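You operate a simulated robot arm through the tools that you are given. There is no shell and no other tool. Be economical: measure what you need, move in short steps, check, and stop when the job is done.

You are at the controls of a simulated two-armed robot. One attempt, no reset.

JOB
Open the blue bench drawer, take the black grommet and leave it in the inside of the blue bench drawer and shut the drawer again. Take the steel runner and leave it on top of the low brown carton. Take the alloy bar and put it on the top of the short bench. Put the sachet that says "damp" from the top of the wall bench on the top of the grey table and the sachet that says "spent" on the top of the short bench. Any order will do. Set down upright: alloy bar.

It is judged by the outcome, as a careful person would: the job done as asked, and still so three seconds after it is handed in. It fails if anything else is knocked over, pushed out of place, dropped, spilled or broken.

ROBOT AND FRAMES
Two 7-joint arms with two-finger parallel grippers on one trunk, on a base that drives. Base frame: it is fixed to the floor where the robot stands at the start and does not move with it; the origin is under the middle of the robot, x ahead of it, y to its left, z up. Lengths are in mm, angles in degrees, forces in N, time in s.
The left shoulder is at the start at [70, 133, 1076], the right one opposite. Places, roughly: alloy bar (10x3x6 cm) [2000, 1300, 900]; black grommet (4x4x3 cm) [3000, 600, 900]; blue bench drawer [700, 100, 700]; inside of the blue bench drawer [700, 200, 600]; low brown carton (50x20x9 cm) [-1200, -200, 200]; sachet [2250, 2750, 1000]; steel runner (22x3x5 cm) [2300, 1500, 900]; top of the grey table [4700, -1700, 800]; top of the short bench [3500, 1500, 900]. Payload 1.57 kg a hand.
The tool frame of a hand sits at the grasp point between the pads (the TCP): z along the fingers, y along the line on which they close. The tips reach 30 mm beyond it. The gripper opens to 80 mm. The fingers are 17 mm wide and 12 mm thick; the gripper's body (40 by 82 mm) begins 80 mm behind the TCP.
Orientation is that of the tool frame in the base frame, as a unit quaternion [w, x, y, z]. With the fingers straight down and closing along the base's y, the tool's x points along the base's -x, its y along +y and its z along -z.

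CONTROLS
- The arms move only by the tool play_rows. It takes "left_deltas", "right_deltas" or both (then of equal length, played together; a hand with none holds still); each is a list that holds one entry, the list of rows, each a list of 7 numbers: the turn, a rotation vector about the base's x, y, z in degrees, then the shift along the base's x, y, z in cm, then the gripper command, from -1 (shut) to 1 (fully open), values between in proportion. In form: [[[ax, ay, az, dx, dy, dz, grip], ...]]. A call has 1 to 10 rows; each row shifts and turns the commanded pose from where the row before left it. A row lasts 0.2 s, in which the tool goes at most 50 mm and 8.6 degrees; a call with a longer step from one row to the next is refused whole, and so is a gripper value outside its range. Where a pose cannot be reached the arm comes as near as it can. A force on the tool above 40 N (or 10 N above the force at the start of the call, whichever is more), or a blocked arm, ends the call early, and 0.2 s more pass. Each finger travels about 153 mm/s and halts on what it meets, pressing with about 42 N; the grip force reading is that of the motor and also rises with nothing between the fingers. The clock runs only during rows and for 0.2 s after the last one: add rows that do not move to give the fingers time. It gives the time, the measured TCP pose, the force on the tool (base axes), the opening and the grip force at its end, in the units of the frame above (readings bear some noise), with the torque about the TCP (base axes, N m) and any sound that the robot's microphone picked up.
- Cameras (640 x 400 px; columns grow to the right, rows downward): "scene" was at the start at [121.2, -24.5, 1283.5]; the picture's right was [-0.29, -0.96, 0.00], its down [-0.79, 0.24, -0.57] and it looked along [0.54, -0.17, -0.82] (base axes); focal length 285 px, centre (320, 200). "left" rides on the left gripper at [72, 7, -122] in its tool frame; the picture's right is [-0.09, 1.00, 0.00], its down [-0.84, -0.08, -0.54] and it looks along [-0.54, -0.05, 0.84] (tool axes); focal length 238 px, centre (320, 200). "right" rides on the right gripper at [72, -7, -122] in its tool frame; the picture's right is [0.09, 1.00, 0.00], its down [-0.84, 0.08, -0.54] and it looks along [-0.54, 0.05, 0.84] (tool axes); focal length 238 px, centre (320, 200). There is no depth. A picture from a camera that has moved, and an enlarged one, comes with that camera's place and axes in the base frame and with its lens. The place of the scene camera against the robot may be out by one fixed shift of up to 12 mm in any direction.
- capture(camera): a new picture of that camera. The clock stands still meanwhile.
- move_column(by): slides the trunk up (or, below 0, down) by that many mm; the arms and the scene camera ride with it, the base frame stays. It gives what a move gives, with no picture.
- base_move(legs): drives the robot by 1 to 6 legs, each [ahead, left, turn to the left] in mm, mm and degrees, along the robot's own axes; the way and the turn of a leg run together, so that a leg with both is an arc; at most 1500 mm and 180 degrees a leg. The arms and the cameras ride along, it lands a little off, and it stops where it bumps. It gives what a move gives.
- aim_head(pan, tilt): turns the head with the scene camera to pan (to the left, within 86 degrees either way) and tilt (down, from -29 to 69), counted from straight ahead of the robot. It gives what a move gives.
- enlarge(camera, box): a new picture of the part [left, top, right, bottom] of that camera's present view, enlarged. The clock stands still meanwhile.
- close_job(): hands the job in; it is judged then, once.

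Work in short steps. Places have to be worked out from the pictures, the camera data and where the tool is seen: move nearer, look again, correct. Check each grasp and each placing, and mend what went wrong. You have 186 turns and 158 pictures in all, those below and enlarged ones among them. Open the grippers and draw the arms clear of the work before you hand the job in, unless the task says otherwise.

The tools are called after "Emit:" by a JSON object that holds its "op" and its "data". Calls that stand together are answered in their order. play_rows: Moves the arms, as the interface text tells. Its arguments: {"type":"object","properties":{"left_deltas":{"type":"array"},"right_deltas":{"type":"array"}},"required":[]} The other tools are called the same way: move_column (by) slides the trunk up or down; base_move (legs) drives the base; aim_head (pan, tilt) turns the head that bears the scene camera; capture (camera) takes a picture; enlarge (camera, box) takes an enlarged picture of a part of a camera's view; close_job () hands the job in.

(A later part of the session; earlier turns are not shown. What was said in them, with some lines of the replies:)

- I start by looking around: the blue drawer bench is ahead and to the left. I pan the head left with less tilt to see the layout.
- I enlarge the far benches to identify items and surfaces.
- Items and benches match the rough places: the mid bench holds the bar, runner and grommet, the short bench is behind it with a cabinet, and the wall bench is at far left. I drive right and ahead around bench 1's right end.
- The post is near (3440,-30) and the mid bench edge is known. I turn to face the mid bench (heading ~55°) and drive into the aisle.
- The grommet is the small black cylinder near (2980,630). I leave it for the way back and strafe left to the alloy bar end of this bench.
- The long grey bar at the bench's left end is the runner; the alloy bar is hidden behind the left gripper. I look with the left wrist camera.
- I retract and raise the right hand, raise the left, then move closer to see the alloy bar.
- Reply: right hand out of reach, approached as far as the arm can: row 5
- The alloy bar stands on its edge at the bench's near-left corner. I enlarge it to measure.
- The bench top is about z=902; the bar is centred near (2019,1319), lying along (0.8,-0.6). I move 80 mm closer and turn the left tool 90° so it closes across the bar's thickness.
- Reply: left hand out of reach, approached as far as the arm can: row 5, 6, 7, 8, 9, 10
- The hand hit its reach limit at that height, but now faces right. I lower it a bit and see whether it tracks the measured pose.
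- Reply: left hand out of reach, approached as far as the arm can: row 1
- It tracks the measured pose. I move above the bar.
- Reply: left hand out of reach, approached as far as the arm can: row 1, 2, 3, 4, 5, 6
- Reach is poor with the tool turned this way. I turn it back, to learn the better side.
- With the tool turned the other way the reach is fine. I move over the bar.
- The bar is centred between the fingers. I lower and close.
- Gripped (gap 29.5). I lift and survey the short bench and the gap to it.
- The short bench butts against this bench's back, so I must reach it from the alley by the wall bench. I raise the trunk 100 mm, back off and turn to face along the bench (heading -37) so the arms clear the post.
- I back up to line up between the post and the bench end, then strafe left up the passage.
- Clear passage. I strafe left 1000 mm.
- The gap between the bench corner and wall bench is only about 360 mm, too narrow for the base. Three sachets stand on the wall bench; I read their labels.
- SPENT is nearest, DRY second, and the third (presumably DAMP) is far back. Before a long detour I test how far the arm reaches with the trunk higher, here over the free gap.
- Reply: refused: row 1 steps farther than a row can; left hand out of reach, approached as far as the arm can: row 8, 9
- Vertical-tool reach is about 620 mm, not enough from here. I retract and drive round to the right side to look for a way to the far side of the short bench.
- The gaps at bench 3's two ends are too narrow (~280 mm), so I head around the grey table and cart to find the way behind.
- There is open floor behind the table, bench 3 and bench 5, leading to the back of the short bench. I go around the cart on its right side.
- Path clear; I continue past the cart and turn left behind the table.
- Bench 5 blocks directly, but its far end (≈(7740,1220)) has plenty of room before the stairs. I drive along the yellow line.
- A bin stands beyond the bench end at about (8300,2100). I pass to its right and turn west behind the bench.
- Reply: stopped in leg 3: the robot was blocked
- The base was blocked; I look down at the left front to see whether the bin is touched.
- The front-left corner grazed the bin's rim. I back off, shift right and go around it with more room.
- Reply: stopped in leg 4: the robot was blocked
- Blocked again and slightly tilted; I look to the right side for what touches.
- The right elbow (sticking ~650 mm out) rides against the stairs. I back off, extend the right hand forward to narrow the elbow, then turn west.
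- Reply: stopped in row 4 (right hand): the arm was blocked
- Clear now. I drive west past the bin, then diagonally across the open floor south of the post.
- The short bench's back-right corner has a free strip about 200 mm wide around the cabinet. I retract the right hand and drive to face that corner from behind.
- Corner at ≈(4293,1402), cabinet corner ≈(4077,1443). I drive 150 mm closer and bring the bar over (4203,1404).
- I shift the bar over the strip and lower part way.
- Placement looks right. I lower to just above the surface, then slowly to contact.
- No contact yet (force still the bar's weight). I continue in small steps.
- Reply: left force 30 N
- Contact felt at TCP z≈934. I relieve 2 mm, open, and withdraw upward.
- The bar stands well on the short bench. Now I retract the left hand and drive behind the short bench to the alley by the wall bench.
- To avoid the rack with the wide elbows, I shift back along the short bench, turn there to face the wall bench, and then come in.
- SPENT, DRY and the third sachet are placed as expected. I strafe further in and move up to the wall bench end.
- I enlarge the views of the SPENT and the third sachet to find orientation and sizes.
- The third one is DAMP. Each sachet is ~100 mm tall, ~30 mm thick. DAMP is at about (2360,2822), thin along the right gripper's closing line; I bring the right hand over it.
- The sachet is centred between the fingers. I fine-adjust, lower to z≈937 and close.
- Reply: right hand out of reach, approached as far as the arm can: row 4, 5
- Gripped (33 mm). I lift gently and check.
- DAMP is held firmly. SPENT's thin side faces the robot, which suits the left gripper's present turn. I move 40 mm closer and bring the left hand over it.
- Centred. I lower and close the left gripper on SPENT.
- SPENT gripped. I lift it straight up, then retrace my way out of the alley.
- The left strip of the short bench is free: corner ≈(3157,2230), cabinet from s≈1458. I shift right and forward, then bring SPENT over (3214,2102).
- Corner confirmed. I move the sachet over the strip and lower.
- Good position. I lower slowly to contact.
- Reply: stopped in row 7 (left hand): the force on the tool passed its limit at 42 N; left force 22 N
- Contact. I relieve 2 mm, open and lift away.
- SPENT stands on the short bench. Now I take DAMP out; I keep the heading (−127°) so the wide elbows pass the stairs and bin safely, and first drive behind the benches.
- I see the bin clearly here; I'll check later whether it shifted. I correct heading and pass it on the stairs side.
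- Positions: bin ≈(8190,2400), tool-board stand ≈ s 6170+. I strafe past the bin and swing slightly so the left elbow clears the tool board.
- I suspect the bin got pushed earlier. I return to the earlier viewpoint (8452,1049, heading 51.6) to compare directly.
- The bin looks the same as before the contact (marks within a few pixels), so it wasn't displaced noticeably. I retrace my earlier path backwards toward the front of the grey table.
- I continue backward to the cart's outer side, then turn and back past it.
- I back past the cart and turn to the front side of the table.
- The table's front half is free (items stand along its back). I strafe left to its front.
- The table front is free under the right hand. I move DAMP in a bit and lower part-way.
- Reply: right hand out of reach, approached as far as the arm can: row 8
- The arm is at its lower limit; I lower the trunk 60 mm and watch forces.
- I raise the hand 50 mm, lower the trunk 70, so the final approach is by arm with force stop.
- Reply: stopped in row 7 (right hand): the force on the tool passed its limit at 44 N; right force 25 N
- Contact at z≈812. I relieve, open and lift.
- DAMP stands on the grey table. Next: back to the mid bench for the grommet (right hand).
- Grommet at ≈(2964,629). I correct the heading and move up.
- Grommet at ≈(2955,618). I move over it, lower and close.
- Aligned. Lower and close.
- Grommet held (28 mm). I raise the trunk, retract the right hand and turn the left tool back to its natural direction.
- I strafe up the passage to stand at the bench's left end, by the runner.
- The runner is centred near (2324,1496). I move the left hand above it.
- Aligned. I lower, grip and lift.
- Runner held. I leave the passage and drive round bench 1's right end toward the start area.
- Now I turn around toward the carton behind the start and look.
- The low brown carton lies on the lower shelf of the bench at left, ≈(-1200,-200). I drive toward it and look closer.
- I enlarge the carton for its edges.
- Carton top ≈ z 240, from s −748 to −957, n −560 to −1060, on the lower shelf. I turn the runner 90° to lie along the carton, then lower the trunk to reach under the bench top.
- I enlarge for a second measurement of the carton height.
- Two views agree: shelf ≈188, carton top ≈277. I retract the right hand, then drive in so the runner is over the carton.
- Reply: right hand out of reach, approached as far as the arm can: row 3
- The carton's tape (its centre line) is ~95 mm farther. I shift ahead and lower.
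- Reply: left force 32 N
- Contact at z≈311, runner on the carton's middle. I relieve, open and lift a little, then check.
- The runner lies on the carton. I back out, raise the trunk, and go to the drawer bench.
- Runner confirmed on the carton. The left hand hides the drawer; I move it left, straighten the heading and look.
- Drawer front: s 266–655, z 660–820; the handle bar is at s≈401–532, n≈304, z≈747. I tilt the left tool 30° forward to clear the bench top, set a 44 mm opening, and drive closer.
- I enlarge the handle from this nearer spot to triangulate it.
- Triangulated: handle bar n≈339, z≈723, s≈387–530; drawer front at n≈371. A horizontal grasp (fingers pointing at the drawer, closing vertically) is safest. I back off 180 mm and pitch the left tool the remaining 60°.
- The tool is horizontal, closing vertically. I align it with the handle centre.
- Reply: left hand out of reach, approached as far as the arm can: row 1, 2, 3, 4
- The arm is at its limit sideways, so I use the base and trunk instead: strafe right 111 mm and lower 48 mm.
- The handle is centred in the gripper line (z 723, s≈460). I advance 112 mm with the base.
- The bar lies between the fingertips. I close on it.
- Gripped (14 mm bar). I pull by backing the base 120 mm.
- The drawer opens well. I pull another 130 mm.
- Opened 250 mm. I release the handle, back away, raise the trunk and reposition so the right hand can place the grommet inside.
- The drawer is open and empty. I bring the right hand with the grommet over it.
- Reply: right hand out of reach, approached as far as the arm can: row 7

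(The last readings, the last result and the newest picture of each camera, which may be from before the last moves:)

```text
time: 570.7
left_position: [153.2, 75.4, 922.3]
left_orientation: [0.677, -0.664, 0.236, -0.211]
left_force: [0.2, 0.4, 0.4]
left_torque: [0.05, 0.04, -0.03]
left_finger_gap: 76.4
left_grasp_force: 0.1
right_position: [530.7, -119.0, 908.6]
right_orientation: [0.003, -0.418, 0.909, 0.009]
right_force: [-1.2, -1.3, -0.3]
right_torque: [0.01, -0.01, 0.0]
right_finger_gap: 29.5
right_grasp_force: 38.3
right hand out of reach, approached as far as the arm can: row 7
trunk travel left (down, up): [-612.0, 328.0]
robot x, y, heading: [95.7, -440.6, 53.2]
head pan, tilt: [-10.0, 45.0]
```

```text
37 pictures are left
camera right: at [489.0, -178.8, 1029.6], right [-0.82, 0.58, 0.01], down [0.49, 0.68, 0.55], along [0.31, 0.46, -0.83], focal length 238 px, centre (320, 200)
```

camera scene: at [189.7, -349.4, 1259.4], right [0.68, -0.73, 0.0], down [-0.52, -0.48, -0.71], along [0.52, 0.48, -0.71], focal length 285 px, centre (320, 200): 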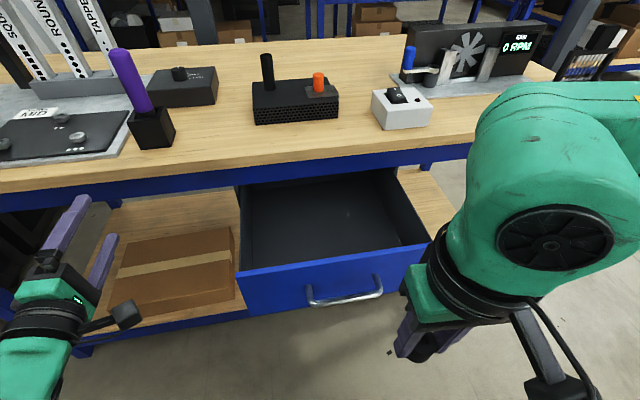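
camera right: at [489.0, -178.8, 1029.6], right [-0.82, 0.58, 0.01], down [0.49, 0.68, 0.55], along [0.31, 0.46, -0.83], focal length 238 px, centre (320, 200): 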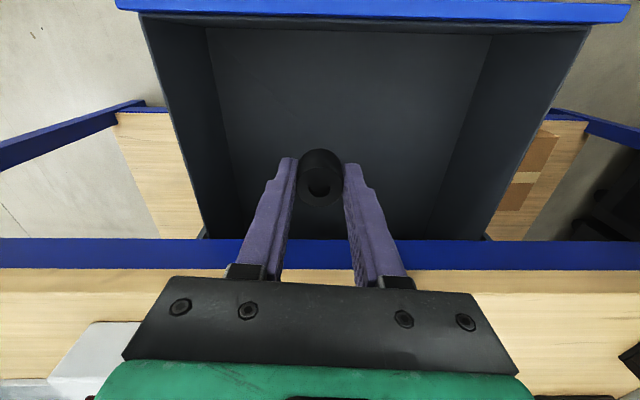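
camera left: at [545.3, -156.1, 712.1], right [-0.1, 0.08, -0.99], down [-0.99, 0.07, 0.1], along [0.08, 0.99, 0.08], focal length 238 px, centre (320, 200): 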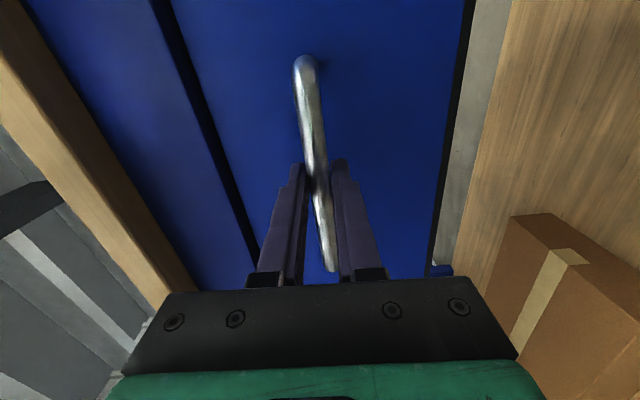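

Over the drawer. I move 30 mm further in for camera clearance and lower with the trunk.

Emit:
{"op": "base_move", "data": {"legs": [[30, 0, 0]]}}

Emit:
{"op": "move_column", "data": {"by": -150}}

Emit:
{"op": "capture", "data": {"camera": "right"}}

Emit:
{"op": "capture", "data": {"camera": "scene"}}

```text
time: 571.5
left_position: [168.3, 100.0, 923.9]
left_orientation: [0.677, -0.663, 0.236, -0.213]
left_force: [-0.6, 0.2, 0.1]
left_torque: [0.02, 0.02, 0.0]
left_finger_gap: 76.0
left_grasp_force: 0.1
right_position: [547.7, -93.9, 911.0]
right_orientation: [0.001, -0.418, 0.908, 0.008]
right_force: [-0.8, 0.1, -0.4]
right_torque: [0.0, -0.04, -0.04]
right_finger_gap: 29.5
right_grasp_force: 39.5
trunk travel left (down, up): [-612.0, 328.0]
robot x, y, heading: [116.0, -417.5, 53.3]
head pan, tilt: [-10.0, 45.0]
```

```text
time: 573.3
left_position: [169.0, 99.4, 773.0]
left_orientation: [0.677, -0.664, 0.237, -0.212]
left_force: [0.1, 0.4, 0.6]
left_torque: [0.04, 0.0, 0.01]
left_finger_gap: 76.2
left_grasp_force: 0.1
right_position: [548.7, -93.9, 759.5]
right_orientation: [0.002, -0.418, 0.908, 0.008]
right_force: [-0.3, 0.0, -0.5]
right_torque: [-0.01, 0.0, 0.02]
right_finger_gap: 29.6
right_grasp_force: 39.3
trunk travel left (down, up): [-462.0, 478.0]
robot x, y, heading: [115.6, -418.2, 53.3]
head pan, tilt: [-10.0, 45.0]
```

```text
36 pictures are left
camera right: at [506.5, -154.9, 880.1], right [-0.82, 0.58, 0.01], down [0.49, 0.68, 0.55], along [0.31, 0.46, -0.83], focal length 238 px, centre (320, 200)
```

right: 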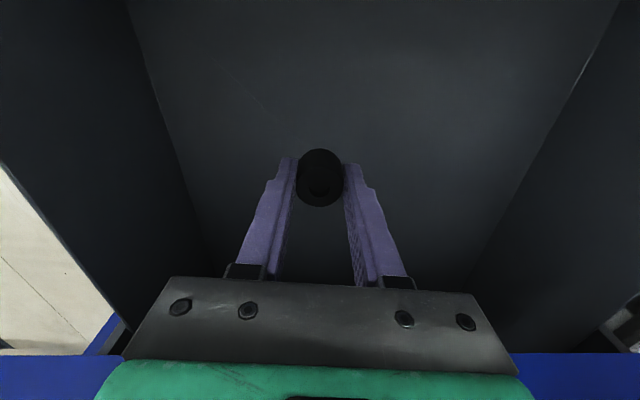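

```text
35 pictures are left
camera scene: at [207.8, -325.3, 1109.4], right [0.68, -0.73, 0.0], down [-0.52, -0.48, -0.71], along [0.52, 0.48, -0.71], focal length 285 px, centre (320, 200)
```

scene: 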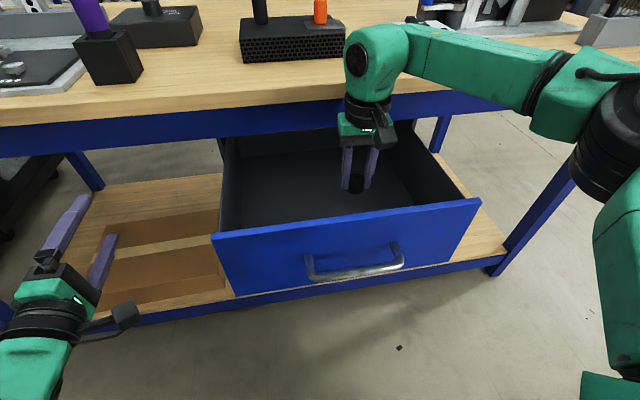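

Inside the drawer. I lower with the arm until contact.

Emit:
{"op": "play_rows", "data": {"right_deltas": [[[0, 0, 0, 0, 0, -2, -1], [0, 0, 0, 0, 0, -1.5, -1], [0, 0, 0, 0, 0, -0.6, -1], [0, 0, 0, 0, 0, -0.5, -1], [0, 0, 0, 0, 0, -0.5, -1], [0, 0, 0, 0, 0, -0.5, -1], [0, 0, 0, 0, 0, -0.5, -1], [0, 0, 0, 0, 0, -0.5, -1], [0, 0, 0, 0, 0, -0.5, -1], [0, 0, 0, 0, 0, 0, -1]]]}}

```text
time: 575.5
left_position: [169.2, 99.4, 773.0]
left_orientation: [0.677, -0.664, 0.236, -0.212]
left_force: [-0.4, 0.0, 0.5]
left_torque: [0.01, -0.01, 0.01]
left_finger_gap: 76.0
left_grasp_force: 0.1
right_position: [547.3, -99.2, 689.1]
right_orientation: [0.002, -0.418, 0.908, 0.01]
right_force: [-0.7, -0.4, 0.0]
right_torque: [-0.02, 0.05, -0.01]
right_finger_gap: 29.4
right_grasp_force: 39.1
right hand out of reach, approached as far as the arm can: row 7
trunk travel left (down, up): [-462.0, 478.0]
robot x, y, heading: [114.1, -419.0, 53.3]
head pan, tilt: [-10.0, 45.0]
```

Still no contact; I raise the hand 30 mm, drop the trunk 35 mm, and continue slowly.

Emit:
{"op": "play_rows", "data": {"right_deltas": [[[0, 0, 0, 0, 0, 3, -1], [0, 0, 0, 0, 0, 0, -1]]]}}

Emit:
{"op": "move_column", "data": {"by": -35}}

Emit:
{"op": "play_rows", "data": {"right_deltas": [[[0, 0, 0, 0, 0, -0.4, -1], [0, 0, 0, 0, 0, -0.4, -1], [0, 0, 0, 0, 0, -0.4, -1], [0, 0, 0, 0, 0, -0.4, -1], [0, 0, 0, 0, 0, -0.4, -1], [0, 0, 0, 0, 0, -0.4, -1], [0, 0, 0, 0, 0, -0.4, -1], [0, 0, 0, 0, 0, 0, -1]]]}}

```text
time: 576.1
left_position: [170.0, 99.9, 773.7]
left_orientation: [0.677, -0.664, 0.237, -0.212]
left_force: [0.6, 0.6, -0.5]
left_torque: [-0.01, 0.0, 0.01]
left_finger_gap: 75.7
left_grasp_force: 0.0
right_position: [547.5, -96.8, 719.6]
right_orientation: [0.002, -0.418, 0.908, 0.009]
right_force: [-0.7, 0.3, -0.3]
right_torque: [-0.03, 0.0, 0.01]
right_finger_gap: 29.2
right_grasp_force: 38.9
trunk travel left (down, up): [-462.0, 478.0]
robot x, y, heading: [117.0, -422.4, 53.3]
head pan, tilt: [-10.0, 45.0]
```

```text
time: 576.9
left_position: [169.6, 100.0, 736.9]
left_orientation: [0.677, -0.664, 0.236, -0.212]
left_force: [0.8, 0.3, 0.2]
left_torque: [-0.04, 0.04, 0.03]
left_finger_gap: 76.1
left_grasp_force: 0.0
right_position: [546.9, -97.9, 683.6]
right_orientation: [0.002, -0.418, 0.909, 0.008]
right_force: [-0.5, 0.6, 0.5]
right_torque: [0.02, -0.01, 0.0]
right_finger_gap: 29.5
right_grasp_force: 39.0
trunk travel left (down, up): [-427.0, 513.0]
robot x, y, heading: [114.4, -416.0, 53.2]
head pan, tilt: [-10.0, 45.0]
```

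```text
time: 578.0
left_position: [168.9, 98.8, 738.8]
left_orientation: [0.677, -0.664, 0.237, -0.213]
left_force: [0.7, 1.0, -0.1]
left_torque: [0.01, -0.03, 0.03]
left_finger_gap: 75.9
left_grasp_force: 0.0
right_position: [548.9, -95.4, 676.5]
right_orientation: [0.009, -0.415, 0.909, 0.018]
right_force: [3.1, -1.3, 24.0]
right_torque: [-0.24, -0.22, -0.02]
right_finger_gap: 29.5
right_grasp_force: 38.7
trunk travel left (down, up): [-427.0, 513.0]
robot x, y, heading: [116.7, -418.6, 53.1]
head pan, tilt: [-10.0, 45.0]
stopped in row 5 (right hand): the force on the tool passed its limit at 47 N (the readings are from after the stop); the commanded pose is now the measured one
```

Floor contact at TCP z≈676. I relieve, open and lift out.

Emit:
{"op": "play_rows", "data": {"right_deltas": [[[0, 0, 0, 0, 0, 0.3, -1], [0, 0, 0, 0, 0, 0, -0.1], [0, 0, 0, 0, 0, 0, 0.6], [0, 0, 0, 0, 0, 0.5, 0.6], [0, 0, 0, 0, 0, 2, 0.6], [0, 0, 0, 0, 0, 4, 0.6], [0, 0, 0, 0, 0, 4, 0.6], [0, 0, 0, 0, 0, 4, 0.6]]]}}

Emit:
{"op": "capture", "data": {"camera": "right"}}

```text
time: 579.8
left_position: [169.1, 99.6, 738.1]
left_orientation: [0.677, -0.663, 0.236, -0.213]
left_force: [-0.6, 0.5, 0.3]
left_torque: [-0.01, -0.04, 0.03]
left_finger_gap: 76.4
left_grasp_force: 0.1
right_position: [544.6, -105.2, 818.9]
right_orientation: [0.006, -0.416, 0.909, 0.015]
right_force: [-0.2, -0.5, -0.2]
right_torque: [0.02, -0.03, -0.01]
right_finger_gap: 64.0
right_grasp_force: 0.1
right hand out of reach, approached as far as the arm can: row 8
trunk travel left (down, up): [-427.0, 513.0]
robot x, y, heading: [113.6, -419.8, 53.1]
head pan, tilt: [-10.0, 45.0]
```

```text
34 pictures are left
camera right: at [502.3, -167.0, 937.8], right [-0.81, 0.58, 0.02], down [0.49, 0.67, 0.56], along [0.31, 0.47, -0.83], focal length 238 px, centre (320, 200)
```

right: 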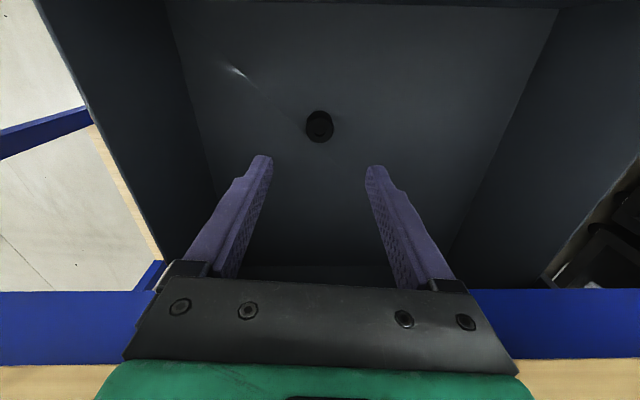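

The grommet lies in the drawer. I raise, retract the right hand, and return to the handle with the left hand.

Emit:
{"op": "move_column", "data": {"by": 150}}

Emit:
{"op": "play_rows", "data": {"right_deltas": [[[0, 0, 0, -2.8, -3.75, 0, 0.6], [0, 0, 0, -2.8, -3.75, 0, 0.6], [0, 0, 0, -2.8, -3.75, 0, 0.6], [0, 0, 0, -2.8, -3.75, 0, 0.6], [0, 0, 0, -2.8, -3.75, 0, 0.6], [0, 0, 0, -2.8, -3.75, 0, 0.6], [0, 0, 0, -2.8, -3.75, 0, 0.6]]]}}

Emit:
{"op": "base_move", "data": {"legs": [[-190, 0, 0], [0, -383, 0]]}}

Emit:
{"op": "move_column", "data": {"by": -165}}

Emit:
{"op": "aim_head", "data": {"pan": 15, "tilt": 40}}

Emit:
{"op": "capture", "data": {"camera": "scene"}}

Emit:
{"op": "capture", "data": {"camera": "left"}}

```text
time: 581.5
left_position: [169.6, 100.0, 888.3]
left_orientation: [0.677, -0.663, 0.237, -0.213]
left_force: [0.3, 0.0, 0.6]
left_torque: [0.0, 0.04, 0.03]
left_finger_gap: 76.2
left_grasp_force: 0.1
right_position: [544.1, -103.4, 968.2]
right_orientation: [0.006, -0.416, 0.909, 0.014]
right_force: [0.5, -0.6, 0.3]
right_torque: [0.0, 0.01, 0.0]
right_finger_gap: 63.9
right_grasp_force: 0.1
trunk travel left (down, up): [-577.0, 363.0]
robot x, y, heading: [118.7, -416.2, 53.1]
head pan, tilt: [-10.0, 45.0]
```

```text
time: 583.1
left_position: [169.5, 99.3, 887.7]
left_orientation: [0.678, -0.663, 0.236, -0.212]
left_force: [0.6, -0.3, 0.6]
left_torque: [0.01, 0.01, 0.01]
left_finger_gap: 76.1
left_grasp_force: 0.0
right_position: [347.7, -366.7, 968.6]
right_orientation: [0.007, -0.416, 0.909, 0.015]
right_force: [-0.5, 0.3, 0.3]
right_torque: [0.0, -0.01, 0.0]
right_finger_gap: 63.8
right_grasp_force: 0.2
trunk travel left (down, up): [-577.0, 363.0]
robot x, y, heading: [114.2, -419.0, 53.1]
head pan, tilt: [-10.0, 45.0]
```

```text
time: 586.7
left_position: [358.4, -273.1, 886.9]
left_orientation: [0.679, -0.665, 0.232, -0.208]
left_force: [-0.1, 0.0, -0.7]
left_torque: [0.01, -0.03, 0.0]
left_finger_gap: 75.8
left_grasp_force: 0.0
right_position: [543.0, -735.7, 969.6]
right_orientation: [0.007, -0.422, 0.906, 0.014]
right_force: [1.2, 0.3, 0.1]
right_torque: [0.03, 0.0, 0.02]
right_finger_gap: 64.2
right_grasp_force: 0.0
trunk travel left (down, up): [-577.0, 363.0]
robot x, y, heading: [312.7, -794.4, 54.0]
head pan, tilt: [-10.0, 45.0]
```

```text
time: 588.5
left_position: [359.1, -274.3, 722.3]
left_orientation: [0.679, -0.665, 0.232, -0.208]
left_force: [-0.3, -0.3, -0.4]
left_torque: [-0.02, -0.04, 0.0]
left_finger_gap: 76.0
left_grasp_force: 0.0
right_position: [543.4, -735.3, 804.4]
right_orientation: [0.006, -0.423, 0.906, 0.014]
right_force: [0.4, 0.4, 0.2]
right_torque: [0.0, 0.01, -0.01]
right_finger_gap: 63.9
right_grasp_force: 0.1
trunk travel left (down, up): [-412.0, 528.0]
robot x, y, heading: [312.3, -792.5, 54.0]
head pan, tilt: [-10.0, 45.0]
```

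```text
time: 589.4
left_position: [358.3, -274.5, 724.0]
left_orientation: [0.679, -0.665, 0.232, -0.207]
left_force: [-0.4, -1.1, -0.5]
left_torque: [0.03, 0.02, -0.01]
left_finger_gap: 75.9
left_grasp_force: 0.0
right_position: [543.4, -736.1, 803.7]
right_orientation: [0.006, -0.423, 0.906, 0.015]
right_force: [-0.8, 0.9, -0.4]
right_torque: [-0.02, 0.04, 0.0]
right_finger_gap: 64.3
right_grasp_force: 0.1
trunk travel left (down, up): [-412.0, 528.0]
robot x, y, heading: [313.5, -792.3, 53.7]
head pan, tilt: [15.0, 40.0]
```

```text
33 pictures are left
camera scene: at [374.7, -675.9, 1066.6], right [0.93, -0.36, 0.0], down [-0.23, -0.6, -0.77], along [0.28, 0.71, -0.64], focal length 285 px, centre (320, 200)
```

scene: 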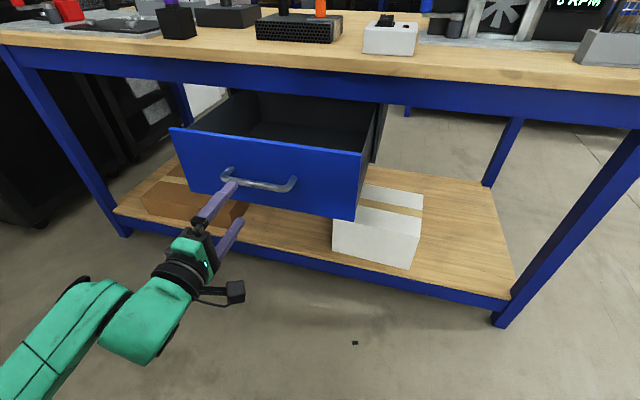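

```text
32 pictures are left
camera left: at [343.6, -414.1, 712.1], right [-0.1, 0.08, -0.99], down [-0.99, 0.06, 0.11], along [0.06, 1.0, 0.08], focal length 238 px, centre (320, 200)
```

left: 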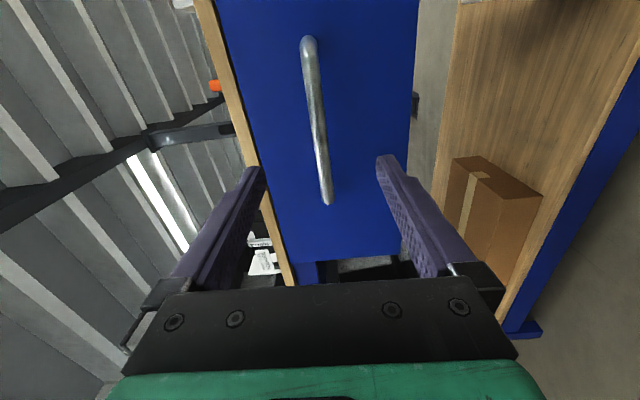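

Aligned with the handle again. I advance 78 mm and grip it.

Emit:
{"op": "base_move", "data": {"legs": [[0, 0, -0.7], [80, 0, 0]]}}

Emit:
{"op": "play_rows", "data": {"left_deltas": [[[0, 0, 0, 0, 0, 0, 0], [0, 0, 0, 0, 0, 0, -0.6], [0, 0, 0, 0, 0, 0, -1], [0, 0, 0, 0, 0, 0, -1]]]}}

Emit:
{"op": "capture", "data": {"camera": "left"}}

```text
time: 590.8
left_position: [412.2, -209.2, 723.5]
left_orientation: [0.677, -0.664, 0.236, -0.212]
left_force: [0.2, -0.3, 0.1]
left_torque: [0.03, -0.03, 0.03]
left_finger_gap: 75.7
left_grasp_force: 0.0
right_position: [592.5, -673.8, 804.9]
right_orientation: [0.004, -0.418, 0.908, 0.013]
right_force: [-0.1, 0.5, 0.2]
right_torque: [-0.05, 0.02, -0.05]
right_finger_gap: 64.1
right_grasp_force: 0.0
trunk travel left (down, up): [-412.0, 528.0]
robot x, y, heading: [361.9, -728.8, 53.4]
head pan, tilt: [15.0, 40.0]
```

```text
time: 591.8
left_position: [411.4, -211.6, 722.6]
left_orientation: [0.677, -0.664, 0.235, -0.212]
left_force: [1.2, 0.7, 1.7]
left_torque: [-0.34, -0.49, -0.01]
left_finger_gap: 14.3
left_grasp_force: 30.6
right_position: [593.0, -674.5, 805.1]
right_orientation: [0.005, -0.419, 0.908, 0.014]
right_force: [0.1, -0.4, -0.5]
right_torque: [0.05, 0.04, 0.0]
right_finger_gap: 64.0
right_grasp_force: 0.0
trunk travel left (down, up): [-412.0, 528.0]
robot x, y, heading: [360.1, -730.4, 53.6]
head pan, tilt: [15.0, 40.0]
```

```text
31 pictures are left
camera left: at [395.7, -350.0, 712.2], right [-0.1, 0.08, -0.99], down [-0.99, 0.07, 0.1], along [0.07, 0.99, 0.08], focal length 238 px, centre (320, 200)
```

left: 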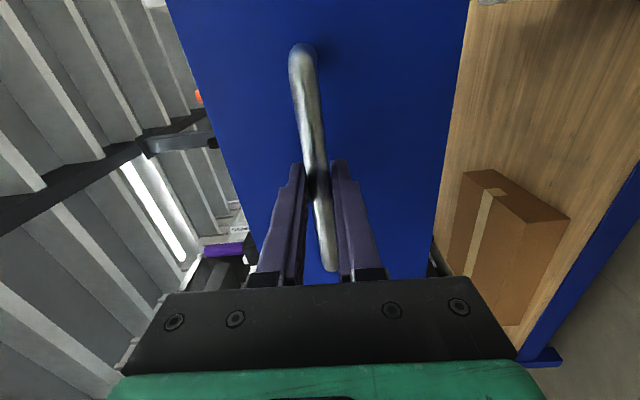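

Gripped. I push the drawer shut in two moves.

Emit:
{"op": "base_move", "data": {"legs": [[130, 0, -0.4]]}}

Emit:
{"op": "base_move", "data": {"legs": [[110, 0, 0]]}}

Emit:
{"op": "capture", "data": {"camera": "scene"}}

```text
time: 593.1
left_position: [490.0, -105.5, 722.7]
left_orientation: [0.677, -0.663, 0.236, -0.214]
left_force: [-19.8, 15.9, 11.8]
left_torque: [-0.32, -0.47, 0.52]
left_finger_gap: 14.1
left_grasp_force: 30.2
right_position: [666.6, -571.1, 805.1]
right_orientation: [0.008, -0.414, 0.91, 0.013]
right_force: [-1.0, 0.0, -0.6]
right_torque: [0.03, 0.0, 0.0]
right_finger_gap: 64.2
right_grasp_force: 0.0
trunk travel left (down, up): [-412.0, 528.0]
robot x, y, heading: [435.8, -625.5, 53.0]
head pan, tilt: [15.0, 40.0]
```

```text
time: 594.3
left_position: [554.4, -17.4, 724.3]
left_orientation: [0.677, -0.664, 0.235, -0.212]
left_force: [-14.4, 9.8, 6.4]
left_torque: [-0.32, -0.43, 0.38]
left_finger_gap: 14.1
left_grasp_force: 30.9
right_position: [733.3, -483.7, 805.0]
right_orientation: [0.007, -0.416, 0.909, 0.014]
right_force: [-0.4, -0.7, 0.3]
right_torque: [-0.01, 0.02, 0.02]
right_finger_gap: 64.0
right_grasp_force: 0.0
trunk travel left (down, up): [-412.0, 528.0]
robot x, y, heading: [504.8, -539.8, 53.0]
head pan, tilt: [15.0, 40.0]
```

```text
30 pictures are left
camera scene: at [565.4, -420.6, 1066.7], right [0.93, -0.37, 0.0], down [-0.24, -0.6, -0.77], along [0.29, 0.71, -0.64], focal length 285 px, centre (320, 200)
```

scene: 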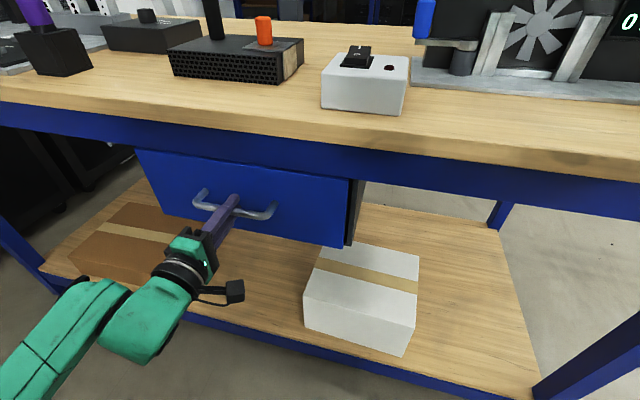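

About 10 mm remain. I push on until it seats.

Emit:
{"op": "base_move", "data": {"legs": [[18, 0, 0]]}}

Emit:
{"op": "enlarge", "data": {"camera": "scene", "box": [110, 120, 390, 295]}}

```text
time: 595.1
left_position: [565.3, -5.5, 724.3]
left_orientation: [0.676, -0.665, 0.235, -0.212]
left_force: [-19.7, -25.8, -14.5]
left_torque: [-0.34, -0.37, 0.31]
left_finger_gap: 14.3
left_grasp_force: 30.7
right_position: [743.3, -472.4, 805.5]
right_orientation: [0.006, -0.417, 0.909, 0.015]
right_force: [0.3, -0.4, 0.5]
right_torque: [0.06, -0.02, 0.0]
right_finger_gap: 63.9
right_grasp_force: 0.1
trunk travel left (down, up): [-412.0, 528.0]
robot x, y, heading: [514.6, -521.6, 53.0]
head pan, tilt: [15.0, 40.0]
```

```text
2.29 times, centred on (250, 208) of scene
camera zoom: at [575.2, -409.6, 1066.9], right [0.93, -0.37, 0.0], down [-0.24, -0.59, -0.77], along [0.29, 0.71, -0.64], focal length 652 px, centre (480, 183)
```

zoom: 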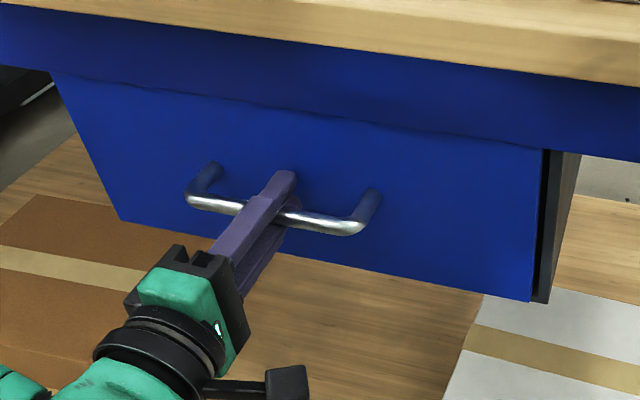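

Pressing force of ~32 N against the stop: the drawer is seated. I release and back away straight.

Emit:
{"op": "play_rows", "data": {"left_deltas": [[[0, 0, 0, 0, 0, 0, 0], [0, 0, 0, 0, 0, 0, 0.9], [0, 0, 0, 0, 0, 0, 0.9]]]}}

Emit:
{"op": "base_move", "data": {"legs": [[-250, 0, 0]]}}

Emit:
{"op": "enlarge", "data": {"camera": "scene", "box": [130, 90, 450, 290]}}

```text
time: 595.9
left_position: [567.9, -3.7, 721.5]
left_orientation: [0.676, -0.665, 0.235, -0.211]
left_force: [-0.1, 0.1, 0.1]
left_torque: [-0.01, -0.02, 0.03]
left_finger_gap: 76.2
left_grasp_force: 0.1
right_position: [747.1, -470.9, 805.1]
right_orientation: [0.006, -0.416, 0.909, 0.013]
right_force: [0.4, 0.3, -0.3]
right_torque: [-0.02, 0.02, 0.0]
right_finger_gap: 64.1
right_grasp_force: 0.2
trunk travel left (down, up): [-412.0, 528.0]
robot x, y, heading: [512.6, -523.0, 53.0]
head pan, tilt: [15.0, 40.0]
```

```text
time: 597.7
left_position: [418.4, -204.5, 721.2]
left_orientation: [0.676, -0.664, 0.238, -0.214]
left_force: [0.8, -0.8, 1.3]
left_torque: [-0.01, 0.0, -0.01]
left_finger_gap: 76.2
left_grasp_force: 0.1
right_position: [595.0, -672.5, 805.2]
right_orientation: [0.007, -0.412, 0.911, 0.015]
right_force: [0.3, 0.4, -0.4]
right_torque: [0.03, -0.01, 0.04]
right_finger_gap: 64.0
right_grasp_force: 0.0
trunk travel left (down, up): [-412.0, 528.0]
robot x, y, heading: [360.7, -721.5, 52.3]
head pan, tilt: [15.0, 40.0]
```

```text
2.00 times, centred on (290, 190) of scene
camera zoom: at [427.6, -608.0, 1066.7], right [0.92, -0.38, 0.0], down [-0.24, -0.59, -0.77], along [0.29, 0.71, -0.64], focal length 570 px, centre (380, 220)
```

zoom: 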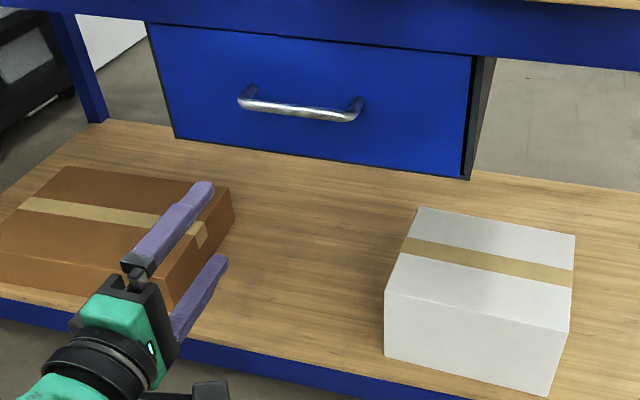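

The drawer is shut. I open both grippers fully, back well clear, and finish.

Emit:
{"op": "base_move", "data": {"legs": [[-150, 0, 0]]}}

Emit:
{"op": "play_rows", "data": {"left_deltas": [[[0, 0, 0, 0, 0, 0, 1], [0, 0, 0, 0, 0, 0, 1], [0, 0, 0, 0, 0, 0, 1]]], "right_deltas": [[[0, 0, 0, 0, 0, 0, 1], [0, 0, 0, 0, 0, 0, 1], [0, 0, 0, 0, 0, 0, 1]]]}}

Emit:
{"op": "capture", "data": {"camera": "scene"}}

```text
time: 599.1
left_position: [326.8, -325.2, 722.6]
left_orientation: [0.676, -0.664, 0.238, -0.213]
left_force: [-0.2, -0.2, 0.4]
left_torque: [-0.01, 0.01, -0.04]
left_finger_gap: 76.0
left_grasp_force: 0.1
right_position: [503.9, -791.5, 805.2]
right_orientation: [0.007, -0.413, 0.91, 0.014]
right_force: [0.3, 0.1, 0.4]
right_torque: [0.03, 0.0, 0.02]
right_finger_gap: 63.9
right_grasp_force: 0.0
trunk travel left (down, up): [-412.0, 528.0]
robot x, y, heading: [274.1, -842.9, 52.6]
head pan, tilt: [15.0, 40.0]
```

```text
time: 599.9
left_position: [328.2, -324.0, 721.3]
left_orientation: [0.676, -0.665, 0.238, -0.212]
left_force: [0.7, 0.1, 0.1]
left_torque: [0.0, 0.0, -0.01]
left_finger_gap: 80.1
left_grasp_force: 0.1
right_position: [502.9, -791.2, 805.0]
right_orientation: [0.006, -0.413, 0.911, 0.014]
right_force: [-1.0, 0.1, -0.1]
right_torque: [0.0, 0.02, -0.01]
right_finger_gap: 79.9
right_grasp_force: 0.0
trunk travel left (down, up): [-412.0, 528.0]
robot x, y, heading: [270.4, -841.5, 52.7]
head pan, tilt: [15.0, 40.0]
```

```text
27 pictures are left
camera scene: at [336.7, -726.9, 1066.6], right [0.93, -0.38, 0.0], down [-0.24, -0.59, -0.77], along [0.29, 0.71, -0.64], focal length 285 px, centre (320, 200)
```

scene: 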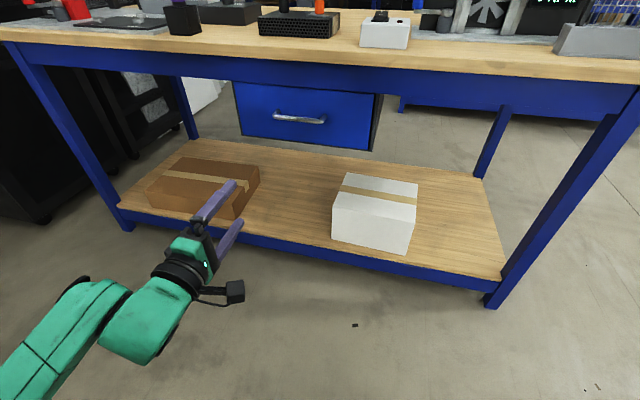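

Everything is in place: drawer shut with the grommet inside, grippers open and clear. I hand the job in.

Emit:
{"op": "close_job", "data": {}}

```text
The job is handed in.
```

All the requested moves are done and the job is handed in, but the robot bumped two things on the way. It touched the rim of a black bin near the stairs; a second look from the same spot showed no visible shift, though a move of about 20 mm would not have shown. Its right arm also pressed against the stair railing until I backed it off; nothing there looked moved, but I did not go back to check.

- **Black grommet:** in the blue bench drawer, and the drawer is shut.
- **Steel runner:** on top of the low brown carton.
- **Alloy bar:** upright on the back-right corner of the short bench.
- **"Spent" sachet:** standing on the short bench.
- **"Damp" sachet:** standing on the grey table.
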